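You operate a simulated robot arm through the tools that you are given. There is no shell and no other tool. Be economical: measure what you need, move in short steps, check, and stop when the job is done.

Carry out the task below with a simulated robot arm. There is one attempt and no reset: what you move stays moved.

Task
Fit the spacer named on the small orange card into the injector with green band; set the grey head on.
Fine: the headless one in the grey stand; oil the spacer on the pad of the can marked oil first, and shut the drawer; the other heads stay in theirs. Let nothing fall to the floor. Where these are worked on the way, their far stop is far enough and under half their travel is too little: drawer marked spacer set.
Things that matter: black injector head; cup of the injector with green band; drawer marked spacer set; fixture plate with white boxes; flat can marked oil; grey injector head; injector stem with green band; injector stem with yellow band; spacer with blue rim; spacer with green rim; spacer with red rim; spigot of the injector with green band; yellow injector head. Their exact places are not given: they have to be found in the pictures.

It is judged by the outcome, as a careful person would: the job done as asked, and still so three seconds after it is handed in. It fails if anything else is knocked over, pushed out of place, dropped, spilled or broken.

Robot
A 7-joint arm with a two-finger parallel gripper on a trunk, on a base that drives. Base frame: it is fixed to the floor where the robot stands at the start and does not move with it; the origin is under the middle of the robot, x ahead of it, y to its left, z up; the surface under the hand at the start is at about z = 88. Units: cm, rad, N and s.
With the tool pointing down near the work surface it reaches from about 48 to 92 cm from the robot's upright axis, wherever it stands. Its first joint turns from -2.007 to 2.007 rad. Places, roughly: cup of the injector with green band [60, -150, 100]; drawer marked spacer set [80, 0, 100]; fixture plate with white boxes [60, -90, 100]; flat can marked oil [40, -130, 90]; grey injector head [50, -150, 100]; spigot of the injector with green band [60, -150, 100]. Payload 3.91 kg.
Tool frame: the origin (TCP) lies between the finger pads and is the grasp point; the fingertips stand 3 cm ahead of it; z points along the fingers, y is the line along which they close. Largest opening 11 cm; finger width 2, thickness 1; the body of the gripper, 4.8 by 11.2 cm, starts 5.5 cm behind the TCP.
Orientation is that of the tool frame in the base frame, as a unit quaternion [w, x, y, z]. With the fingers straight down and closing along the base's y, the tool's x points along the base's -x, its y along +y and its z along -z.

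Tools
- The arm moves only by the tool send_rows. Its arguments are lists of equal length, an entry for each row: "dr": the turn, a rotation vector about the tool's x, y, z in rad, a list of three; "translation": the shift along the tool's x, y, z in cm, a list of three; "claw": the finger opening in cm, from 0 to 11. In form: {"dr": [[wx, wy, wz], ...], "translation": [[x, y, z], ...], "claw": [claw, ...]}. A call has 1 to 10 rows; each row is the pose to reach, as a shift and turn from the pose commanded when the call began, along the tool's axes at that moment. A row lasts 0.2 s, in which the tool goes at most 5 cm and 0.15 rad; a call with a longer step from one row to the next is refused whole, and so is a gripper value outside its range. A pose out of reach is approached as far as the arm can. The call stops where the force on the tool passes 90 N (or 10 N more than at its start, if that is more) or the arm is blocked; 0.2 s more then pass. The fingers move at their own pace (about 15.3 cm/s each) and stop on an object; they squeeze with about 33 N. The grip force told is the motor's: it shows also when the fingers shut on nothing. Time passes only in rows, and 0.2 s behind the last, so rows that repeat a pose let the fingers close. It gives the time, the measured TCP pose, the force on the tool (base axes), the opening and the grip force at its end, in the units of the frame above (readings bear some noise), with the torque about the TCP (base axes, N m) and any sound that the robot's microphone picked up, and new pictures: "pictures" is both (left out), scene, wrist or none.
- Cameras (640 x 400 px; columns grow to the right, rows downward): "scene" is now at [23.38, 19.05, 140.16]; the picture's right is [-0.38, -0.92, 0.00], its down [-0.44, 0.18, -0.88] and it looks along [0.81, -0.33, -0.48] (base axes); focal length 291 px, centre (320, 200). "wrist" rides on the gripper at [7.2, 1.7, -10.3] in the tool frame; the picture's right is [-0.23, 0.97, 0.00], its down [-0.76, -0.18, -0.62] and it looks along [-0.61, -0.14, 0.78] (tool axes); focal length 222 px, centre (320, 200).
- raise_lower(by): slides the trunk up (or, below 0, down) by that many cm; the arm and the scene camera ride with it, the base frame stays. It gives what a move gives, with no picture.
- base_move(legs): drives the robot by 1 to 6 legs, each [ahead, left, turn to the left] in cm, cm and rad, along the robot's own axes; the way and the turn of a leg run together, so that a leg with both is an arc; at most 150 cm and 3.142 rad a leg. The arm and the cameras ride along, it lands a little off, and it stops where it bumps. It gives what a move gives, and a new picture of the scene camera.
- pan_tilt(pan, tilt): turns the head with the scene camera to pan (to the left, within 1.396 rad either way) and tilt (down, from -0.506 to 1.204), counted from straight ahead of the robot. It gives what a move gives, and a new picture of the scene camera.
- pixel_to_xyz(camera, pixels): for up to 12 pixels [column, row] of the newest picture of that camera ("zoom" is the newest enlarged one), the place [x, y, z] in the base frame of the surface seen there, good to about 0.2 cm, but the place of the scene camera against the robot may be out by one fixed shift of up to 2.5 cm in any direction. The clock stands still meanwhile.
- close_up(camera, box): a new picture of the part [left, top, right, bottom] of that camera's present view, enlarged. The clock stands still meanwhile.
- sign_off(): hands the job in; it is judged then, once.

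Work in short steps. Measure before you move; look again where a grasp or a placing could have gone wrong, and mend it. You have 80 turns and 260 pictures in all, those below and enlarged ones among them. Open the gripper and draw the arm clear of the work before you hand the job in, unless the task says otherwise; then end with one line.

The tools are called as a command line: name --argument value ..., lists and objects as JSON in quotes. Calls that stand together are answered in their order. send_rows: Moves the arm, as the interface text tells. Its arguments: {"type":"object","properties":{"dr":{"type":"array","items":{"type":"array","items":{"type":"number"}}},"translation":{"type":"array","items":{"type":"array","items":{"type":"number"}}},"claw":{"type":"array","items":{"type":"number"}},"pictures":{"type":"string","enum":["both","scene","wrist","none"]}},"required":["dr","translation","claw"]} The other tools are called the same way: raise_lower (by) slides the trunk up or down; base_move (legs) drives the base; pan_tilt (pan, tilt) turns the head that bears the scene camera; pixel_to_xyz (camera, pixels) gives the place of the surface under pixels of a picture; close_up (camera, box) takes an enlarged picture of a part of a camera's view; sign_off () hands the job in.

At the start:

```text
time: 0.0
eef_pos: [53.59, -14.68, 118.92]
tool_rot: [0.0, 0.0, 1.0, 0.0]
ft_force: [-0.5, -0.1, -0.3]
torque: [-0.03, -0.01, 0.0]
width: 11.02
grip_force: 0.0
trunk travel left (down, up): [-72.5, 26.5]
robot x, y, heading: [-0.0, 0.15, 0.002]
head pan, tilt: [-0.391, 0.501]
```

scene: 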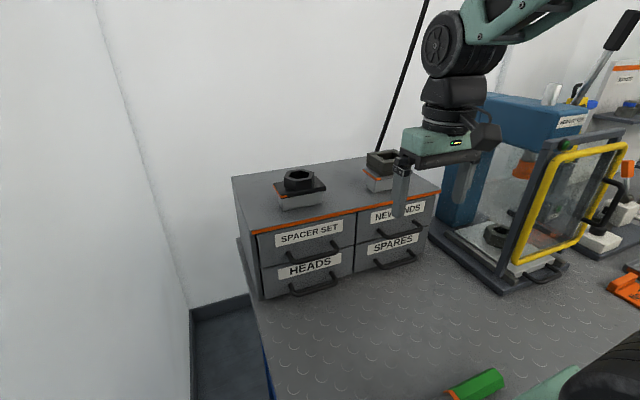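
wrist: 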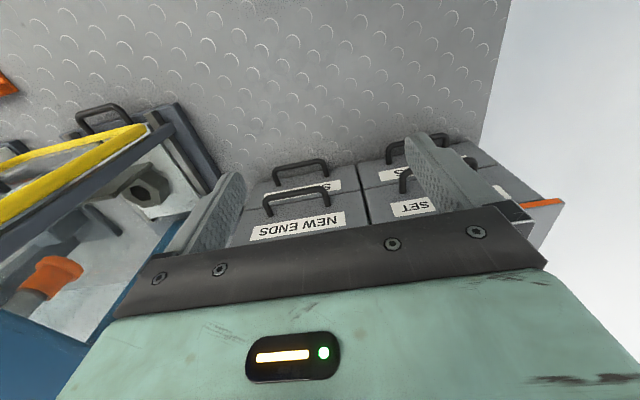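

The scene shows the drawer cabinet with "SPACER SET" at (310,233). I look around to the right to find the other things.

pan_tilt --pan -1.1 --tilt 0.5

pan_tilt --pan -1.39 --tilt 0.6

```text
time: 1.1
eef_pos: [53.59, -14.71, 118.81]
tool_rot: [0.0, 0.0, 1.0, 0.0]
ft_force: [0.8, -0.2, 0.5]
torque: [0.02, 0.01, -0.02]
width: 11.0
grip_force: 0.1
trunk travel left (down, up): [-72.5, 26.5]
robot x, y, heading: [0.05, 0.04, -0.004]
head pan, tilt: [-1.1, 0.499]
```

scene: 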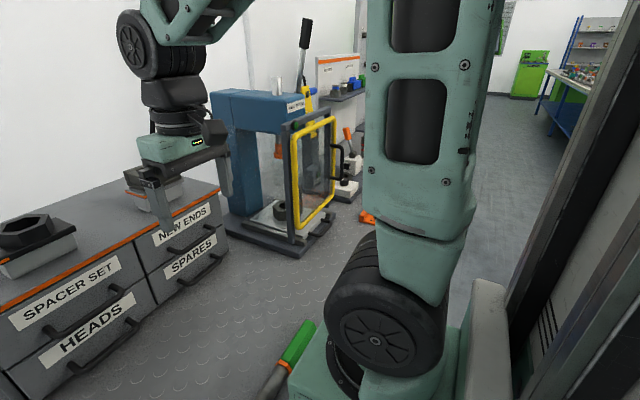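

```text
time: 1.9
eef_pos: [53.6, -14.66, 118.82]
tool_rot: [0.0, 0.0, 1.0, 0.001]
ft_force: [-0.5, 0.2, -0.3]
torque: [0.0, 0.01, -0.01]
width: 10.99
grip_force: 0.0
trunk travel left (down, up): [-72.5, 26.5]
robot x, y, heading: [0.16, 0.15, -0.003]
head pan, tilt: [-1.389, 0.6]
```

scene: 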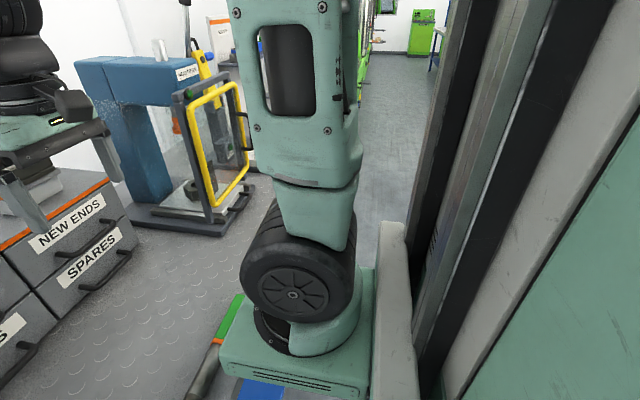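

The arm blocks the view on the right. I measure the press, its cage and bench edge before driving sideways.

pixel_to_xyz --camera "scene" --pixels '[[78, 70], [190, 80], [250, 145], [215, 225], [235, 300], [200, 385], [380, 130], [195, 30], [160, 45], [60, 205]]'

pan_tilt --pan -0.75 --tilt 0.4

```text
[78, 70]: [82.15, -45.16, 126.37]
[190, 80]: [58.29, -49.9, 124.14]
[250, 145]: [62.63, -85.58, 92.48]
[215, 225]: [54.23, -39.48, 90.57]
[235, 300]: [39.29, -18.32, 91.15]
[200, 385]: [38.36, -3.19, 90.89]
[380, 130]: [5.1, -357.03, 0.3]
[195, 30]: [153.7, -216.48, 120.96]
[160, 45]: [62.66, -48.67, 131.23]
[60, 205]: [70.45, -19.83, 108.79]
```

```text
time: 2.9
eef_pos: [53.42, -14.7, 118.74]
tool_rot: [0.0, 0.0, 1.0, 0.0]
ft_force: [0.1, -1.2, -0.5]
torque: [0.03, 0.01, 0.01]
width: 11.0
grip_force: 0.0
trunk travel left (down, up): [-72.5, 26.5]
robot x, y, heading: [-0.0, -0.29, 0.001]
head pan, tilt: [-0.75, 0.4]
```

scene: 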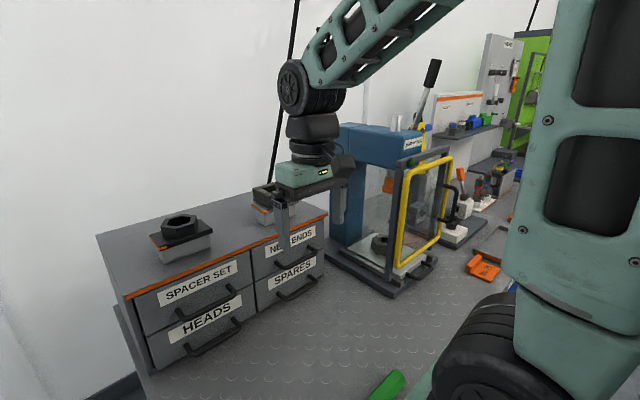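

The press stands at y ≈ -40…-60, up to z≈131, x>54. I raise the trunk, back off 20 cm and drive to the right to see the other end of the bench.

raise_lower --by 15

base_move --legs '[[-20, 0, 0], [0, -100, 0]]'

pan_tilt --pan -0.2 --tilt 0.6

```text
time: 4.6
eef_pos: [53.42, -14.71, 133.83]
tool_rot: [0.0, 0.001, 1.0, 0.001]
ft_force: [-0.3, 0.2, -0.4]
torque: [-0.01, 0.0, 0.0]
width: 10.98
grip_force: 0.0
trunk travel left (down, up): [-87.5, 11.5]
robot x, y, heading: [-0.19, -0.22, 0.005]
head pan, tilt: [-0.75, 0.4]
```

```text
time: 11.1
eef_pos: [33.74, -115.73, 133.8]
tool_rot: [-0.001, 0.001, 1.0, 0.0]
ft_force: [1.1, 0.0, -0.1]
torque: [-0.01, 0.0, -0.03]
width: 10.98
grip_force: 0.2
trunk travel left (down, up): [-87.5, 11.5]
robot x, y, heading: [-19.78, -101.31, -0.0]
head pan, tilt: [-0.75, 0.4]
```

scene: 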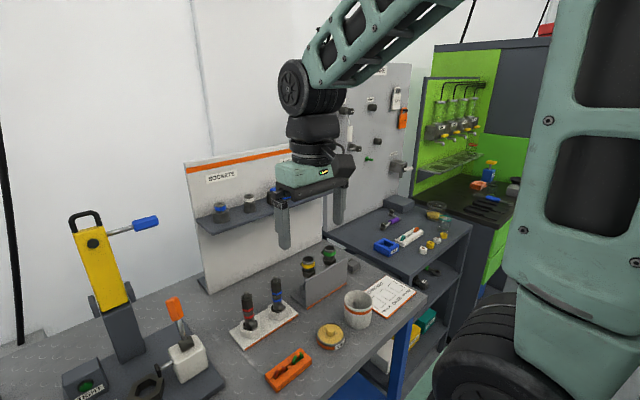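

```text
time: 12.0
eef_pos: [33.56, -115.7, 133.71]
tool_rot: [0.0, 0.001, 1.0, 0.0]
ft_force: [0.2, 0.1, 0.4]
torque: [0.0, -0.03, 0.04]
width: 11.0
grip_force: 0.0
trunk travel left (down, up): [-87.5, 11.5]
robot x, y, heading: [-19.74, -101.2, 0.001]
head pan, tilt: [-0.201, 0.6]
```

scene: 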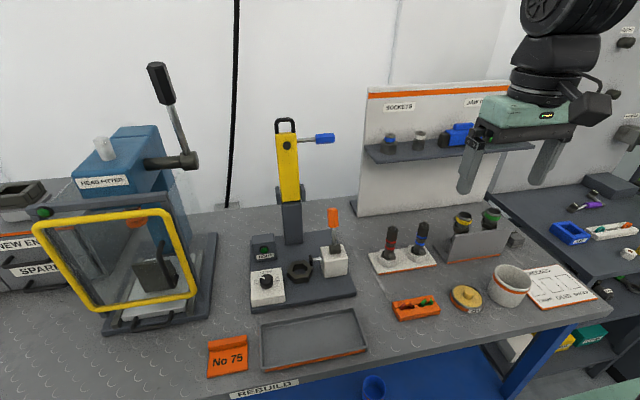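

Now the whole bench shows: orange card at (228,356), fixture at (305,275), stems at (400,240) and (475,225), oil can at (467,297). I enlarge these.

close_up --camera "scene" --box '[190, 320, 270, 390]'

close_up --camera "scene" --box '[235, 100, 365, 320]'

close_up --camera "scene" --box '[360, 200, 600, 330]'

close_up --camera "scene" --box '[0, 60, 240, 340]'

```text
5.71 times, centred on (230, 355) of scene
```

zoom: 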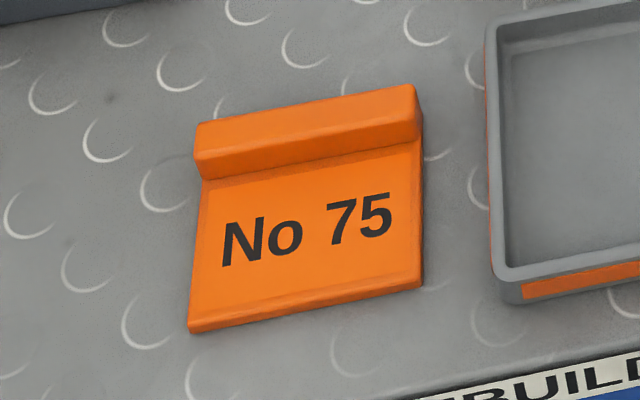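

```text
1.82 times, centred on (300, 210) of scene
```

zoom: 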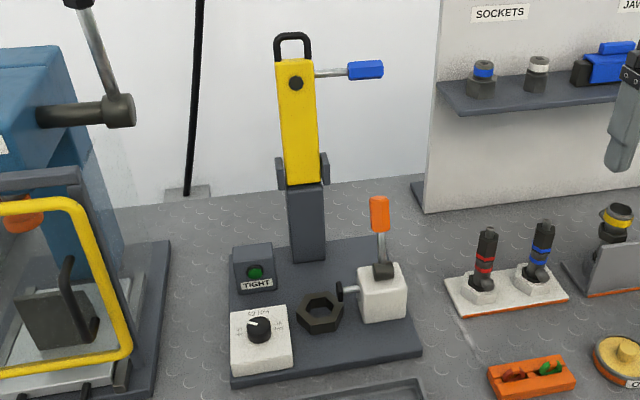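

```text
2.67 times, centred on (480, 265) of scene
```

zoom: 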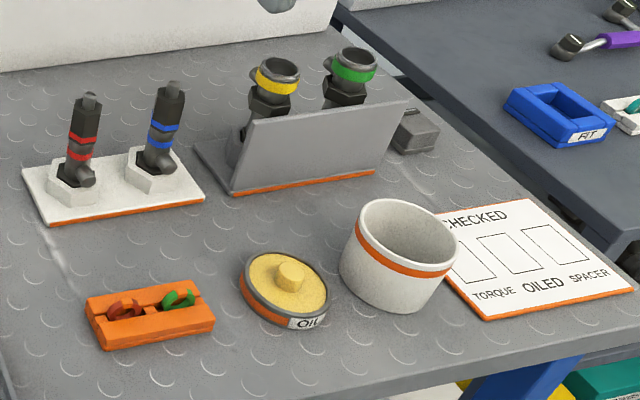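

```text
1.43 times, centred on (120, 200) of scene
```

zoom: 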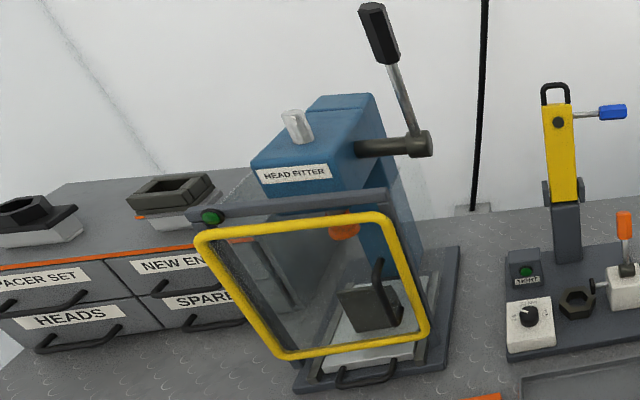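

I measure key objects' places.

pixel_to_xyz --camera "scene" --pixels '[[404, 306], [426, 301], [467, 289], [455, 248], [463, 222], [492, 215], [517, 238], [511, 285], [300, 270], [228, 356], [390, 240], [580, 305]]'

base_move --legs '[[0, -35, 0], [12, 0, 0]]'

pan_tilt --pan -0.4 --tilt 0.85

```text
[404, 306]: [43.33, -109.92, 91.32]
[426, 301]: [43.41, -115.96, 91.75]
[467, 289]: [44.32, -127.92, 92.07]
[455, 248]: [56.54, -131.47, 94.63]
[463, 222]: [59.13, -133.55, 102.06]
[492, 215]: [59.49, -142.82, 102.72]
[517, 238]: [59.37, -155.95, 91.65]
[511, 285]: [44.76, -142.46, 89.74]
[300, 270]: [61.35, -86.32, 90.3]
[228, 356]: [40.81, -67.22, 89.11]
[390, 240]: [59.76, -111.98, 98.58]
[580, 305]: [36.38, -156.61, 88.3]
```

```text
time: 15.1
eef_pos: [45.5, -151.08, 133.81]
tool_rot: [0.0, 0.003, 1.0, 0.0]
ft_force: [0.0, 0.1, -0.8]
torque: [-0.01, 0.0, -0.02]
width: 11.0
grip_force: 0.1
trunk travel left (down, up): [-87.5, 11.5]
robot x, y, heading: [-8.31, -135.86, -0.004]
head pan, tilt: [-0.201, 0.6]
```

scene: 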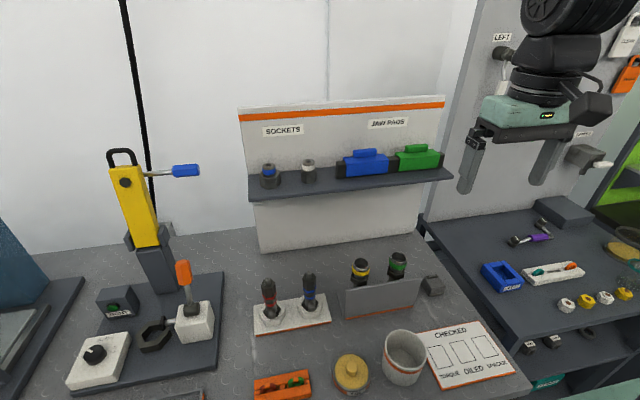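

```text
time: 15.9
eef_pos: [45.43, -150.98, 133.91]
tool_rot: [0.0, 0.002, 1.0, 0.0]
ft_force: [-0.8, -0.2, -0.6]
torque: [-0.01, -0.01, 0.01]
width: 10.99
grip_force: 0.0
trunk travel left (down, up): [-87.5, 11.5]
robot x, y, heading: [-7.8, -136.17, -0.007]
head pan, tilt: [-0.4, 0.85]
```

scene: 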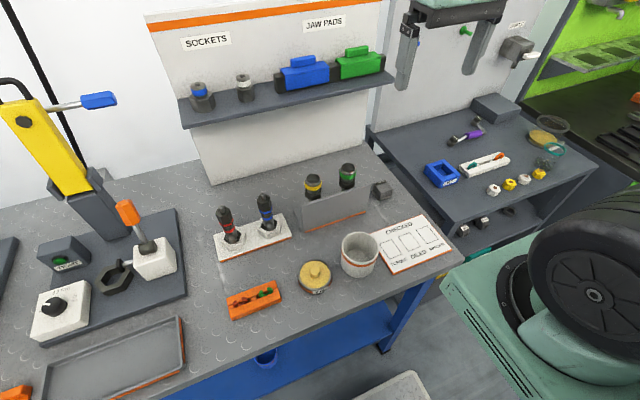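

I enlarge the stand area, the orange rack and the right table.

close_up --camera "scene" --box '[280, 140, 410, 240]'

close_up --camera "scene" --box '[200, 240, 400, 330]'

close_up --camera "scene" --box '[410, 80, 610, 240]'

close_up --camera "scene" --box '[0, 180, 220, 360]'

close_up --camera "scene" --box '[205, 180, 300, 260]'

```text
4.00 times, centred on (345, 190) of scene
```

zoom: 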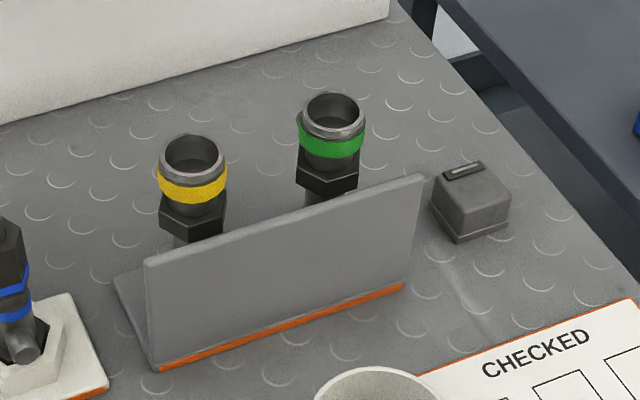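

```text
3.20 times, centred on (300, 285) of scene
```

zoom: 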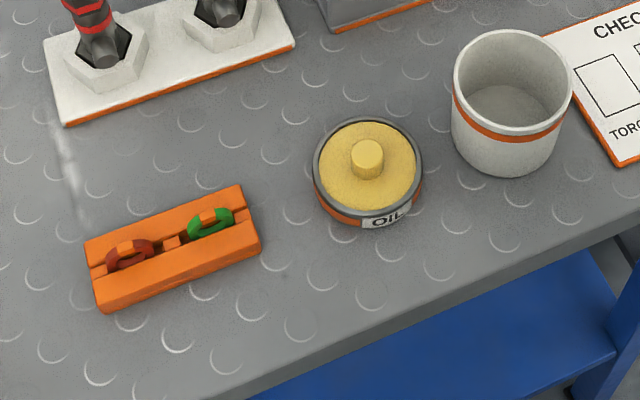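

```text
2.50 times, centred on (510, 160) of scene
```

zoom: 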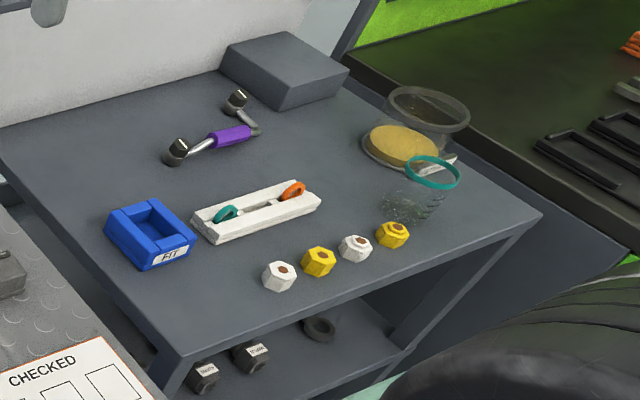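

```text
2.22 times, centred on (110, 270) of scene
```

zoom: 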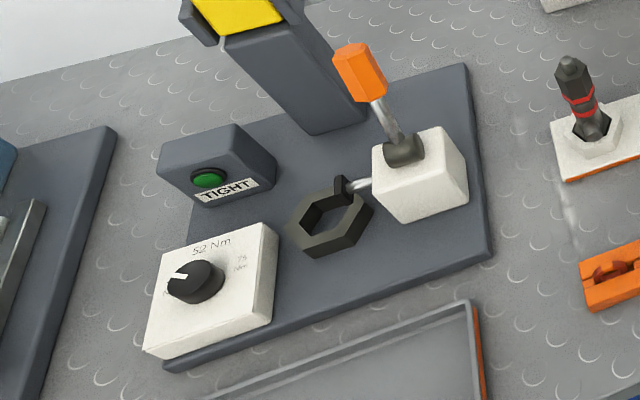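

```text
5.00 times, centred on (252, 220) of scene
```

zoom: 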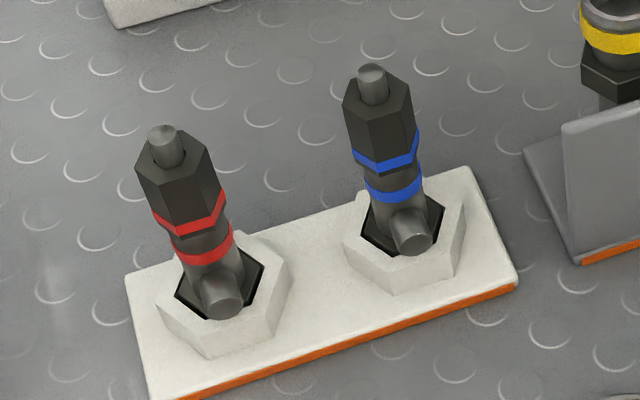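

Heads aren't visible yet; perhaps hidden by the grey plate. I move the hand over the stand with the wrist camera tilted to look straight down.

send_rows --dr '[[0, 0.14, 0], [0, 0.28, 0], [0, 0.42, 0], [0, 0.56, 0], [0, 0.7, 0], [0, 0.7, 0]]' --translation '[[-3, 1, 2], [-6, 2, 4], [-9, 4, 6], [-12, 6, 8], [-16, 7, 10], [-19, 8, 12]]' --claw '[6, 4, 4, 4, 4, 4]'

```text
time: 17.3
eef_pos: [64.41, -143.45, 121.54]
tool_rot: [-0.343, 0.002, 0.939, 0.001]
ft_force: [-0.7, -0.4, 0.4]
torque: [0.0, -0.01, 0.0]
width: 4.0
grip_force: 0.0
trunk travel left (down, up): [-87.5, 11.5]
robot x, y, heading: [-8.22, -136.04, 0.002]
head pan, tilt: [-0.4, 0.85]
```

scene: 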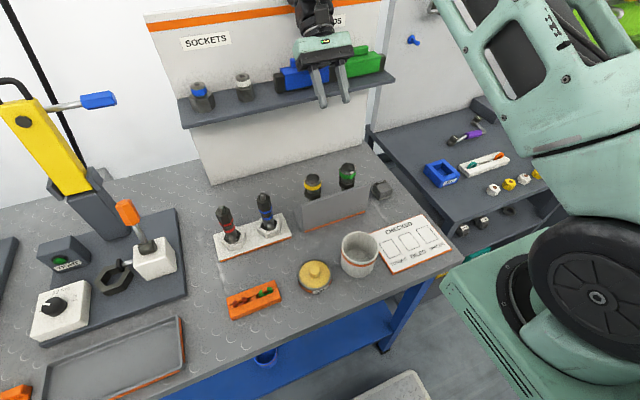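
wrist: 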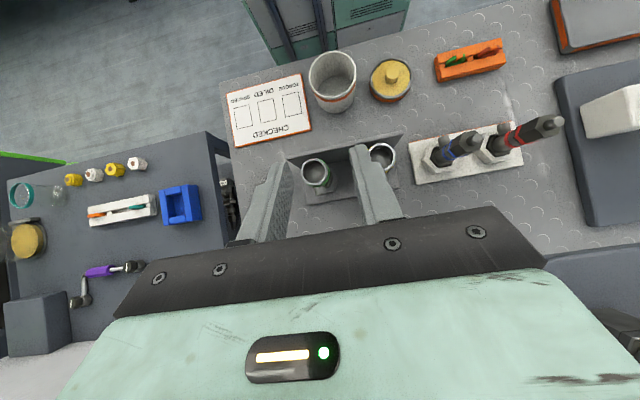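

No heads behind the plate. I look into the white cup and at the grey block, using close-ups of the wrist view.

close_up --camera "wrist" --box '[210, 30, 420, 210]'

close_up --camera "wrist" --box '[0, 130, 240, 330]'

close_up --camera "scene" --box '[360, 165, 410, 205]'

close_up --camera "scene" --box '[430, 130, 560, 240]'

close_up --camera "scene" --box '[170, 40, 400, 130]'

```text
2.22 times, centred on (315, 120) of wrist
```

zoom: 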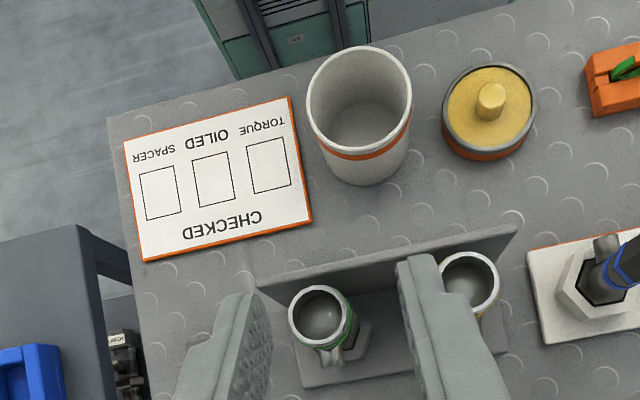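

```text
2.00 times, centred on (120, 230) of wrist
```

zoom: 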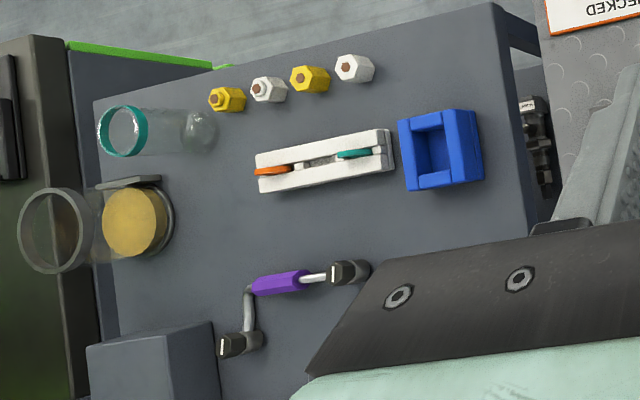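

```text
10.00 times, centred on (385, 185) of scene
```

zoom: 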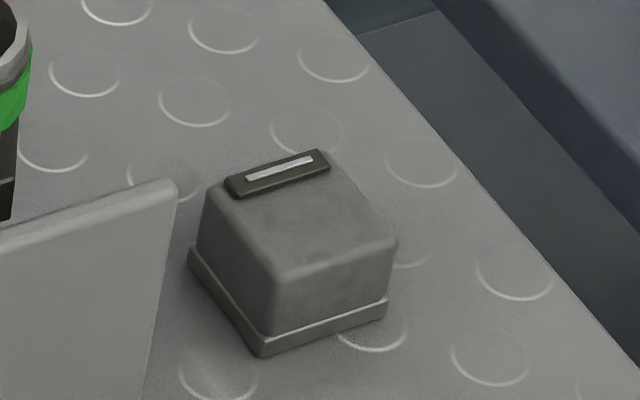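

```text
3.64 times, centred on (495, 185) of scene
```

zoom: 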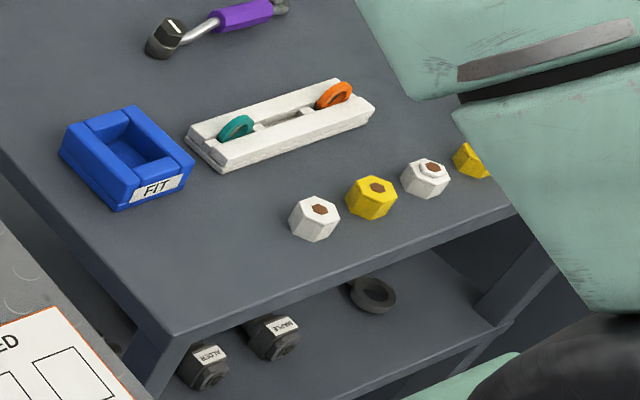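

```text
2.78 times, centred on (285, 85) of scene
```

zoom: 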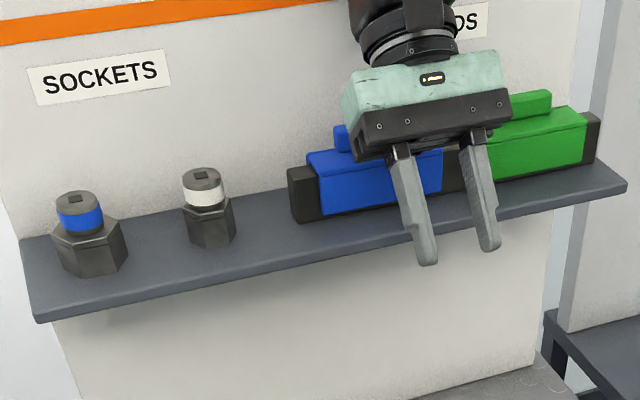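

The grey block with the dark label at scene (383,190) needs a closer look, as do the stems. I bring the hand back upright, lower and in front, to look with the wrist camera.

send_rows --dr '[[0, -0.14, 0], [0, -0.28, 0], [0, -0.42, 0], [0, -0.56, 0], [0, -0.7, 0], [0, -0.7, 0]]' --translation '[[3.6, -1, -0.5], [7, -3, -1], [10.8, -5, -2], [14, -6, -2.7], [17.4, -8, -2.5], [21, -8, 0.1]]' --claw '[4, 4, 4, 4, 4, 4]'

```text
time: 18.7
eef_pos: [48.31, -151.04, 135.34]
tool_rot: [0.001, 0.003, 1.0, 0.0]
ft_force: [0.1, 0.0, 0.1]
torque: [0.02, 0.03, 0.02]
width: 4.02
grip_force: 0.0
trunk travel left (down, up): [-87.5, 11.5]
robot x, y, heading: [-8.13, -136.17, -0.006]
head pan, tilt: [-0.4, 0.85]
```

scene: 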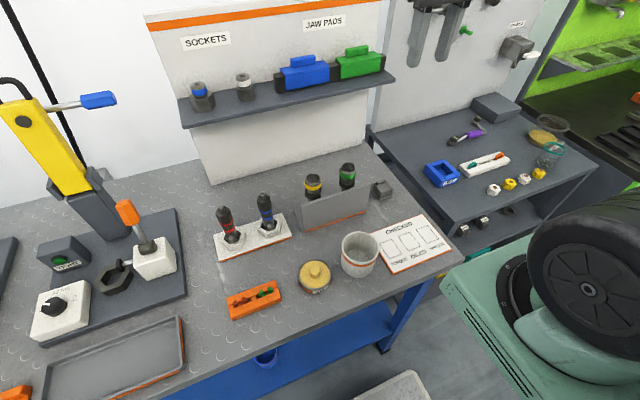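
wrist: 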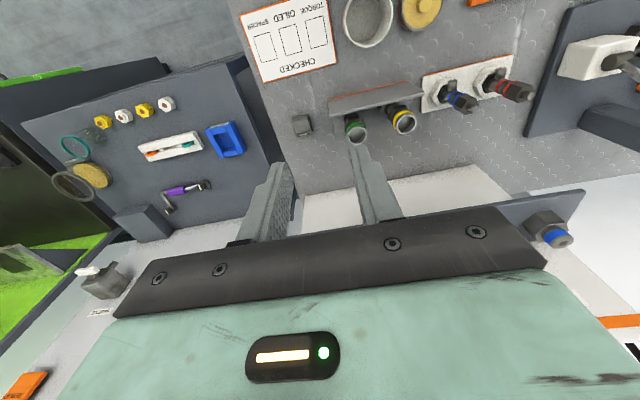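

I lower the hand 22 cm to see the stems and grey block from nearer.

send_rows --dr '[[0, 0, 0], [0, 0, 0], [0, 0, 0], [0, 0, 0], [0, 0, 0]]' --translation '[[1, 0, 5], [2, 0, 10], [4, 0, 15], [5, 0, 19], [5, 0, 22]]' --claw '[4, 4, 4, 4, 4]' --pictures "wrist"

close_up --camera "wrist" --box '[220, 50, 480, 220]'

```text
refused: row 1 steps farther than a row can; nothing moved
```

```text
2.35 times, centred on (350, 135) of wrist
```

zoom: 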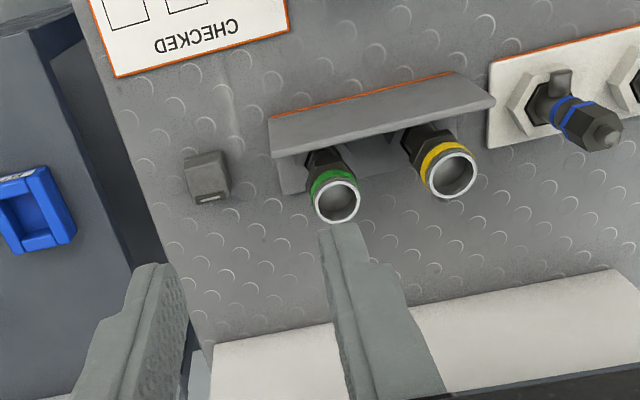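

Step was slightly too long; I resend with smaller steps.

send_rows --dr '[[0, 0, 0], [0, 0, 0], [0, 0, 0], [0, 0, 0], [0, 0, 0], [0, 0, 0]]' --translation '[[1, 0, 4], [2, 0, 8], [3, 0, 12], [4, 0, 16], [5, 0, 20], [5, 0, 22]]' --claw '[4, 4, 4, 4, 4, 4]' --pictures "wrist"

close_up --camera "wrist" --box '[180, 50, 480, 240]'

```text
time: 20.1
eef_pos: [43.29, -150.94, 113.14]
tool_rot: [0.0, 0.003, 1.0, 0.0]
ft_force: [0.2, -0.5, 0.0]
torque: [0.03, -0.02, 0.02]
width: 4.01
grip_force: 0.1
trunk travel left (down, up): [-87.5, 11.5]
robot x, y, heading: [-7.69, -136.08, -0.005]
head pan, tilt: [-0.4, 0.85]
```

wrist: 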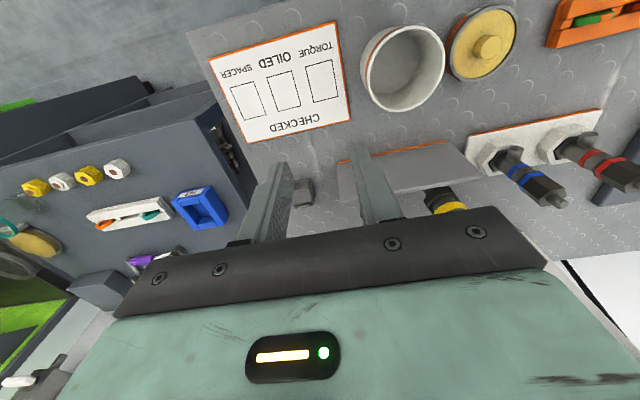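

```text
2.11 times, centred on (330, 145) of wrist
```

zoom: 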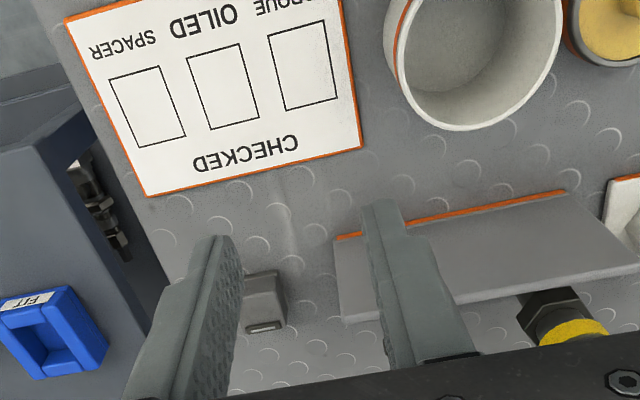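

I check the white cup's inside and heights of things around it.

close_up --camera "scene" --box '[325, 215, 395, 285]'

pixel_to_xyz --camera "wrist" --pixels '[[400, 75], [388, 25], [410, 108], [485, 45], [303, 192], [320, 60], [450, 205], [400, 165], [185, 210], [118, 168]]'

close_up --camera "wrist" --box '[350, 10, 450, 120]'

```text
5.71 times, centred on (360, 250) of scene
```

zoom: 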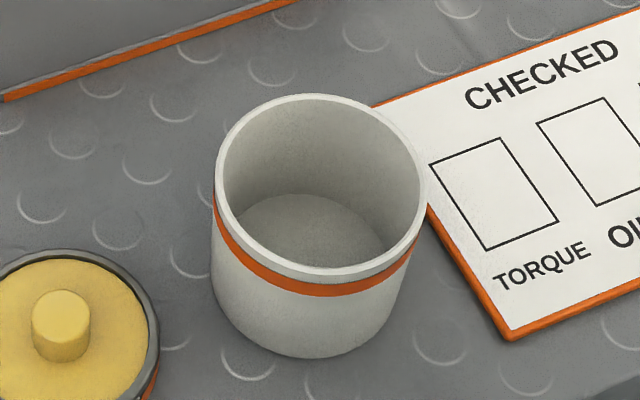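

```text
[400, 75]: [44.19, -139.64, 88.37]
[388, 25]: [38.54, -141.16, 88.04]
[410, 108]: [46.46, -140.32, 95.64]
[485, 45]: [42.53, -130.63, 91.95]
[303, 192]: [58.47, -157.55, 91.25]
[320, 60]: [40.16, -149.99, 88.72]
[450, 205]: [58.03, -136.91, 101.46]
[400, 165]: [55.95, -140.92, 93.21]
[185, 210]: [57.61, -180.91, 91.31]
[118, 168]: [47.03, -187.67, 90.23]
```

```text
3.64 times, centred on (400, 65) of wrist
```

zoom: 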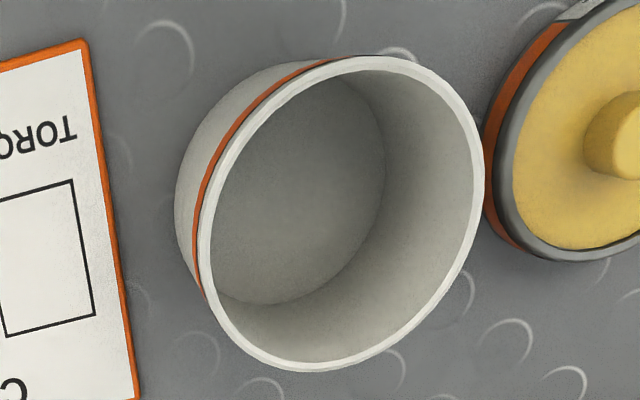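

I raise the hand again and look closely at both stems from the scene camera.

close_up --camera "scene" --box '[295, 155, 365, 205]'

close_up --camera "scene" --box '[225, 275, 285, 325]'

close_up --camera "wrist" --box '[0, 150, 260, 330]'

close_up --camera "wrist" --box '[190, 100, 270, 180]'

```text
8.00 times, centred on (330, 180) of scene
```

zoom: 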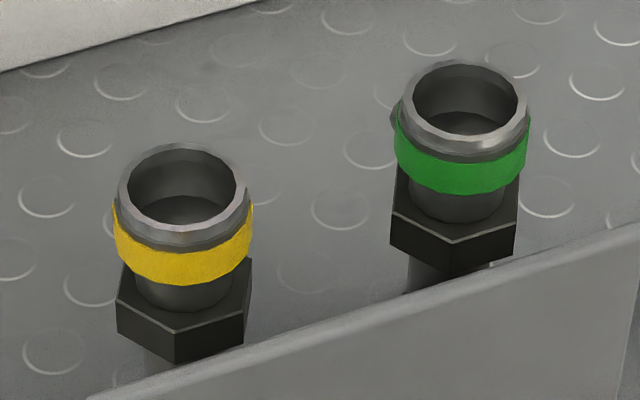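

```text
8.00 times, centred on (255, 300) of scene
```

zoom: 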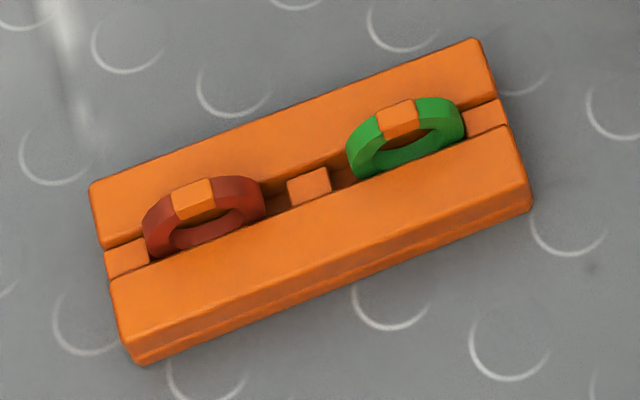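

```text
2.22 times, centred on (130, 240) of wrist
```

zoom: 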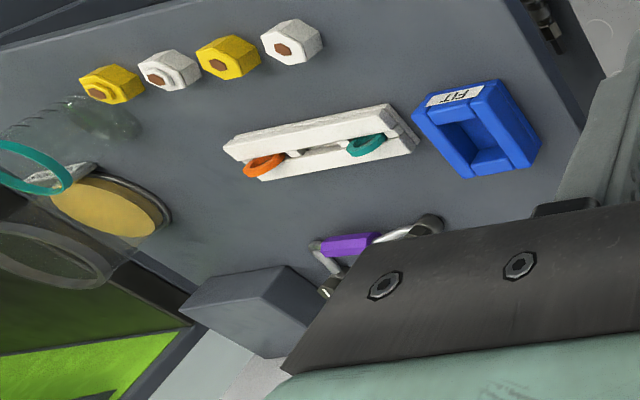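

```text
5.00 times, centred on (230, 140) of wrist
```

zoom: 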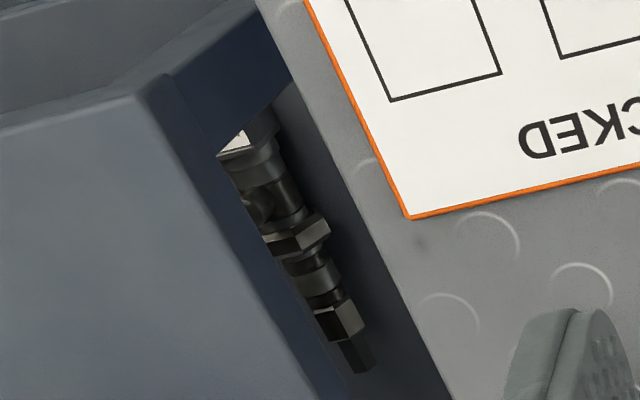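

Spacers seem to be elsewhere (drawer). The only unclear grey object near [50,-150] is the block at (58.5,-157.5,91); I move the wrist camera right above it to identify it.

send_rows --dr '[[0, 0, 0], [0, 0, 0], [0, 0, 0], [0, 0, 0]]' --translation '[[-4, -2, 0], [-8, -4, 0], [-11, -6, 1], [-12, -7, 3]]' --claw '[6, 9, 11, 11]' --pictures "wrist"

close_up --camera "wrist" --box '[250, 50, 410, 200]'

```text
time: 21.1
eef_pos: [55.23, -158.01, 110.07]
tool_rot: [0.0, 0.002, 1.0, 0.0]
ft_force: [-1.1, 0.4, 0.6]
torque: [0.0, -0.03, -0.01]
width: 11.02
grip_force: 0.0
trunk travel left (down, up): [-87.5, 11.5]
robot x, y, heading: [-7.96, -136.21, -0.003]
head pan, tilt: [-0.4, 0.85]
```

wrist: 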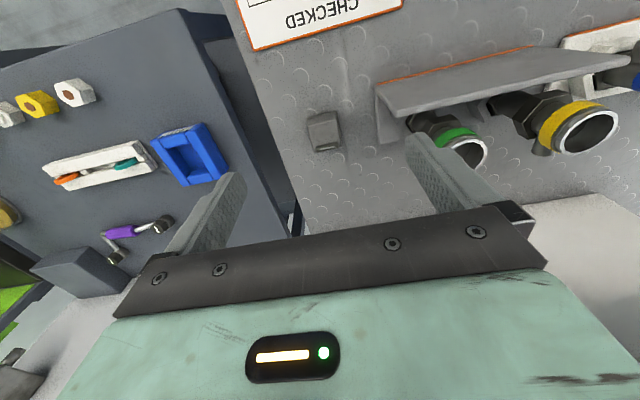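

```text
2.67 times, centred on (330, 125) of wrist
```

zoom: 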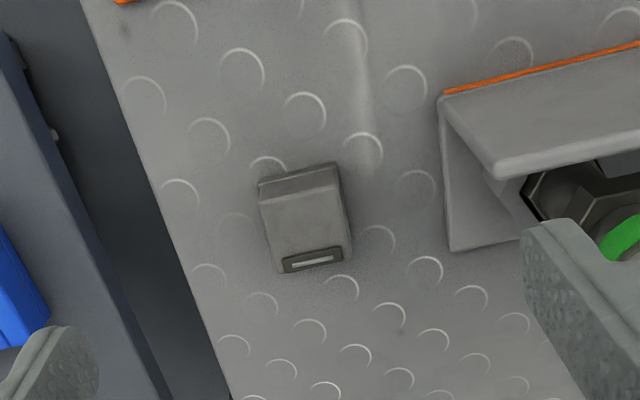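

It looks like a small puck, not a hex head. I raise the hand and look at the right side and under-shelf for heads.

send_rows --dr '[[0, 0, 0], [0, 0, 0], [0, 0, 0], [0, 0, 0], [0, 0, 0], [0, 0, 0]]' --translation '[[2, 0, -4], [4, 0, -8], [5, 0, -12], [6, 0, -16], [7, 0, -20], [8, 0, -24]]' --claw '[11, 11, 11, 11, 11, 11]' --pictures "none"

base_move --legs '[[-25, 0, -0.6]]'

pan_tilt --pan -0.1 --tilt 0.7

pan_tilt --pan 0.75 --tilt 0.75

```text
time: 22.5
eef_pos: [47.3, -157.72, 134.36]
tool_rot: [-0.001, 0.003, 1.0, 0.0]
ft_force: [0.3, 0.5, -0.2]
torque: [0.02, 0.01, 0.05]
width: 11.01
grip_force: 0.1
trunk travel left (down, up): [-87.5, 11.5]
robot x, y, heading: [-8.16, -136.02, -0.006]
head pan, tilt: [-0.4, 0.85]
```

```text
time: 24.6
eef_pos: [1.62, -178.12, 134.34]
tool_rot: [0.0, 0.303, 0.953, 0.0]
ft_force: [1.0, -0.6, 0.1]
torque: [0.02, 0.0, 0.04]
width: 11.02
grip_force: 0.0
trunk travel left (down, up): [-87.5, 11.5]
robot x, y, heading: [-31.34, -128.28, -0.617]
head pan, tilt: [-0.4, 0.85]
```

scene: 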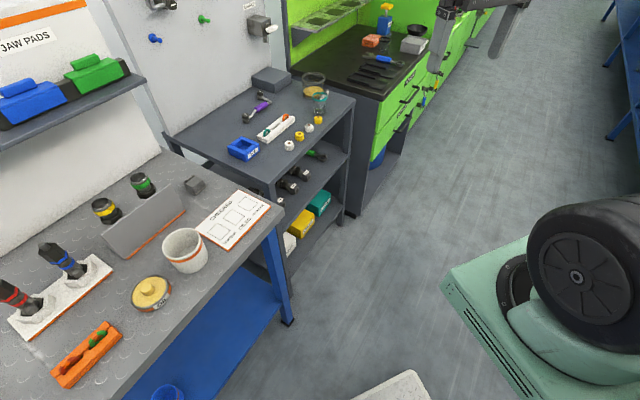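

```text
time: 25.4
eef_pos: [1.59, -178.21, 134.46]
tool_rot: [0.0, 0.302, 0.953, -0.001]
ft_force: [-0.1, 0.0, -0.7]
torque: [0.02, 0.04, 0.02]
width: 10.97
grip_force: 0.1
trunk travel left (down, up): [-87.5, 11.5]
robot x, y, heading: [-31.41, -128.31, -0.618]
head pan, tilt: [-0.099, 0.7]
```

scene: 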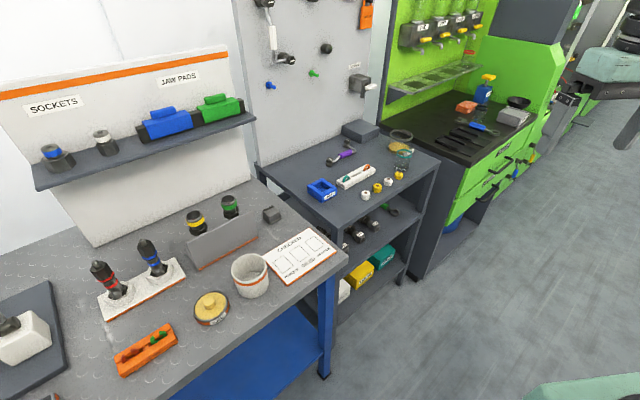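

```text
time: 26.6
eef_pos: [1.66, -178.13, 134.33]
tool_rot: [0.0, 0.302, 0.953, 0.0]
ft_force: [-0.1, -0.5, -0.3]
torque: [-0.01, 0.0, -0.02]
width: 11.01
grip_force: 0.0
trunk travel left (down, up): [-87.5, 11.5]
robot x, y, heading: [-31.29, -128.66, -0.617]
head pan, tilt: [0.75, 0.75]
```

scene: 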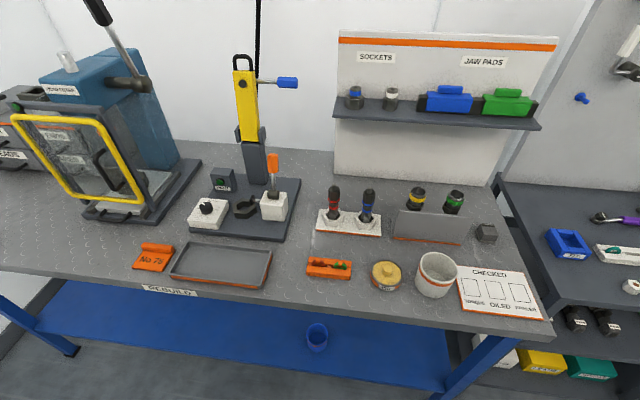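

No loose head yet visible. I enlarge the new view's right-hand bench part and the cabinet to search again.

close_up --camera "scene" --box '[300, 170, 560, 320]'

close_up --camera "scene" --box '[460, 170, 640, 390]'

close_up --camera "scene" --box '[0, 20, 220, 240]'

close_up --camera "scene" --box '[320, 60, 560, 150]'

```text
2.46 times, centred on (430, 245) of scene
```

zoom: 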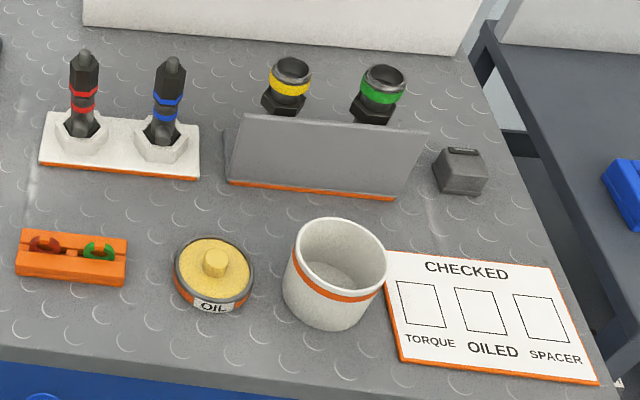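

```text
1.82 times, centred on (550, 280) of scene
```

zoom: 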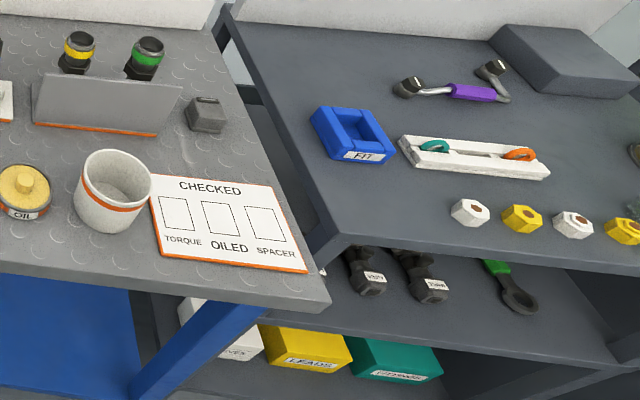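

```text
1.82 times, centred on (110, 130) of scene
```

zoom: 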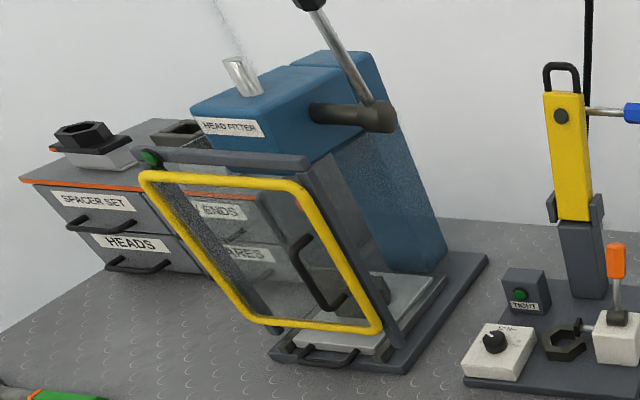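

```text
2.67 times, centred on (440, 105) of scene
```

zoom: 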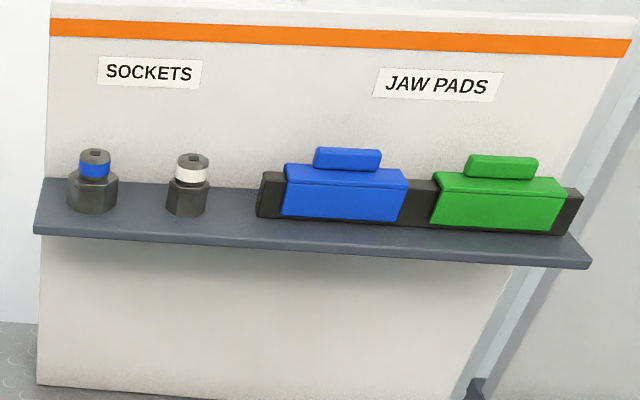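

The grey puck has a plug-like slot (solenoid-type head) and is the only grey candidate; I'll verify against the others later. Now I drive back to the cabinet to open the spacer drawer.

base_move --legs '[[0, 0, 0.617], [0, 128, 0], [22, 0, 0]]'

pan_tilt --pan -0.25 --tilt 0.6

```text
time: 35.8
eef_pos: [44.98, -23.49, 134.47]
tool_rot: [0.0, -0.016, 1.0, 0.0]
ft_force: [-0.1, 0.8, 0.2]
torque: [-0.01, -0.01, -0.01]
width: 11.01
grip_force: 0.0
trunk travel left (down, up): [-87.5, 11.5]
robot x, y, heading: [-10.98, -3.84, 0.03]
head pan, tilt: [0.75, 0.75]
```

scene: 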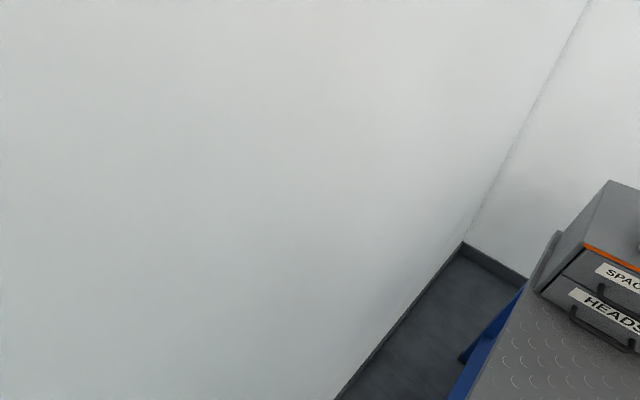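

```text
time: 37.1
eef_pos: [45.06, -23.48, 134.34]
tool_rot: [0.001, -0.015, 1.0, 0.0]
ft_force: [0.1, 0.4, 0.5]
torque: [0.04, 0.02, 0.02]
width: 10.96
grip_force: 0.0
trunk travel left (down, up): [-87.5, 11.5]
robot x, y, heading: [-10.84, -3.86, 0.029]
head pan, tilt: [-0.25, 0.6]
```

scene: 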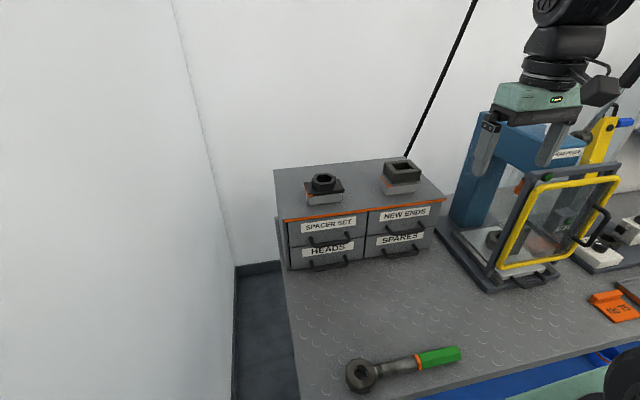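

I enlarge the cabinet and measure the spacer-set drawer handle.

close_up --camera "scene" --box '[270, 150, 450, 280]'

pixel_to_xyz --camera "scene" --pixels '[[330, 243], [314, 243], [349, 240], [327, 225], [310, 238], [365, 212], [328, 249], [330, 268]]'

```text
3.08 times, centred on (360, 215) of scene
```

zoom: 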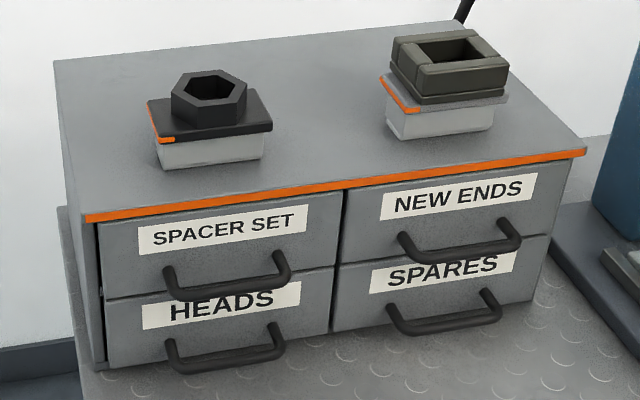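

```text
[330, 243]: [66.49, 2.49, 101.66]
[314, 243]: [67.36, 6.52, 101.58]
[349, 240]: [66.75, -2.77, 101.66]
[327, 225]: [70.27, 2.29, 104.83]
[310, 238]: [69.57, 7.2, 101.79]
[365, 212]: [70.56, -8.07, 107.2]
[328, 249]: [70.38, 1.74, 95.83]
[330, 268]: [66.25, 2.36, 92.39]
```

Handle bar at about x 66.5, z 101.6 (y centre ≈0 after shift), 3.5 cm in front of the face. I'll grip it with the tool horizontal, fingers closing vertically; first pitch the tool forward.

send_rows --dr '[[0, -0.148, 0], [0, -0.296, 0], [0, -0.444, 0], [0, -0.592, 0], [0, -0.74, 0], [0, -0.888, 0], [0, -1.036, 0], [0, -1.184, 0], [0, -1.332, 0], [0, -1.48, 0]]' --translation '[[0, 2, 0], [0, 4, 0], [0, 7, 0], [0, 10, 0], [0, 12, 0], [0, 14, 0], [0, 17, 0], [0, 20, 0], [0, 22, 0], [0, 23.5, 0]]' --claw '[8, 6, 5, 5, 5, 5, 5, 5, 5, 5]' --pictures "scene"

```text
time: 39.3
eef_pos: [48.8, 6.09, 137.17]
tool_rot: [0.674, -0.012, 0.738, 0.012]
ft_force: [0.5, -0.3, 1.2]
torque: [0.02, 0.0, 0.05]
width: 5.01
grip_force: 0.0
out of reach, approached as far as the arm can: row 5, 6, 7, 8, 9, 10
trunk travel left (down, up): [-87.5, 11.5]
robot x, y, heading: [-11.22, -3.98, 0.032]
head pan, tilt: [-0.25, 0.6]
```

scene: 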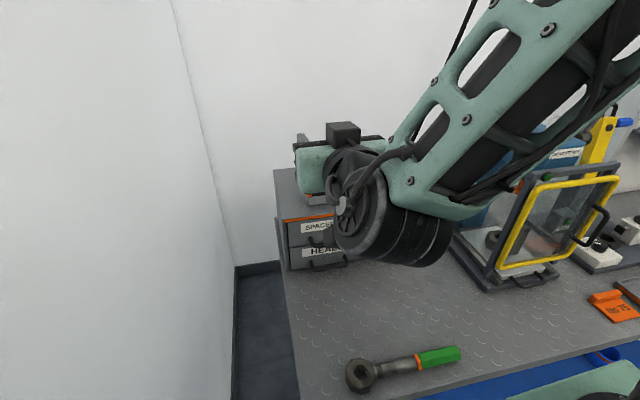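

Now I push forward and roll the tool by -90° so the fingers close vertically.

send_rows --dr '[[0, 0, -0.148], [0, 0, -0.296], [0, 0, -0.444], [0, 0, -0.592], [0, 0, -0.74], [0, 0, -0.888], [0, 0, -1.036], [0, 0, -1.184], [0, 0, -1.332], [0, 0, -1.48]]' --translation '[[0, 0, 1], [0, 0, 2], [0, -1, 3], [0, -2, 4], [0, -3, 5], [0, -4, 5], [0, -5, 5], [0, -5, 5], [0, -5.5, 5], [0, -6, 5]]' --claw '[5, 5, 5, 5, 5, 5, 5, 5, 5, 5]' --pictures "scene"

```text
time: 41.5
eef_pos: [54.31, 0.26, 136.67]
tool_rot: [0.504, -0.508, 0.537, -0.447]
ft_force: [0.2, -0.7, -0.4]
torque: [-0.01, 0.0, 0.02]
width: 5.03
grip_force: 0.2
out of reach, approached as far as the arm can: row 10
trunk travel left (down, up): [-87.5, 11.5]
robot x, y, heading: [-11.24, -3.84, 0.034]
head pan, tilt: [-0.25, 0.6]
```

scene: 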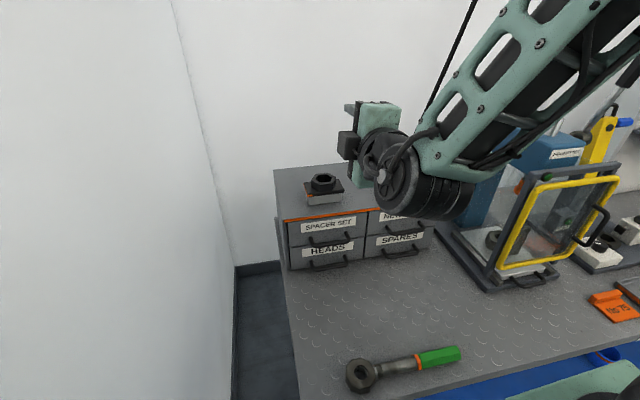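

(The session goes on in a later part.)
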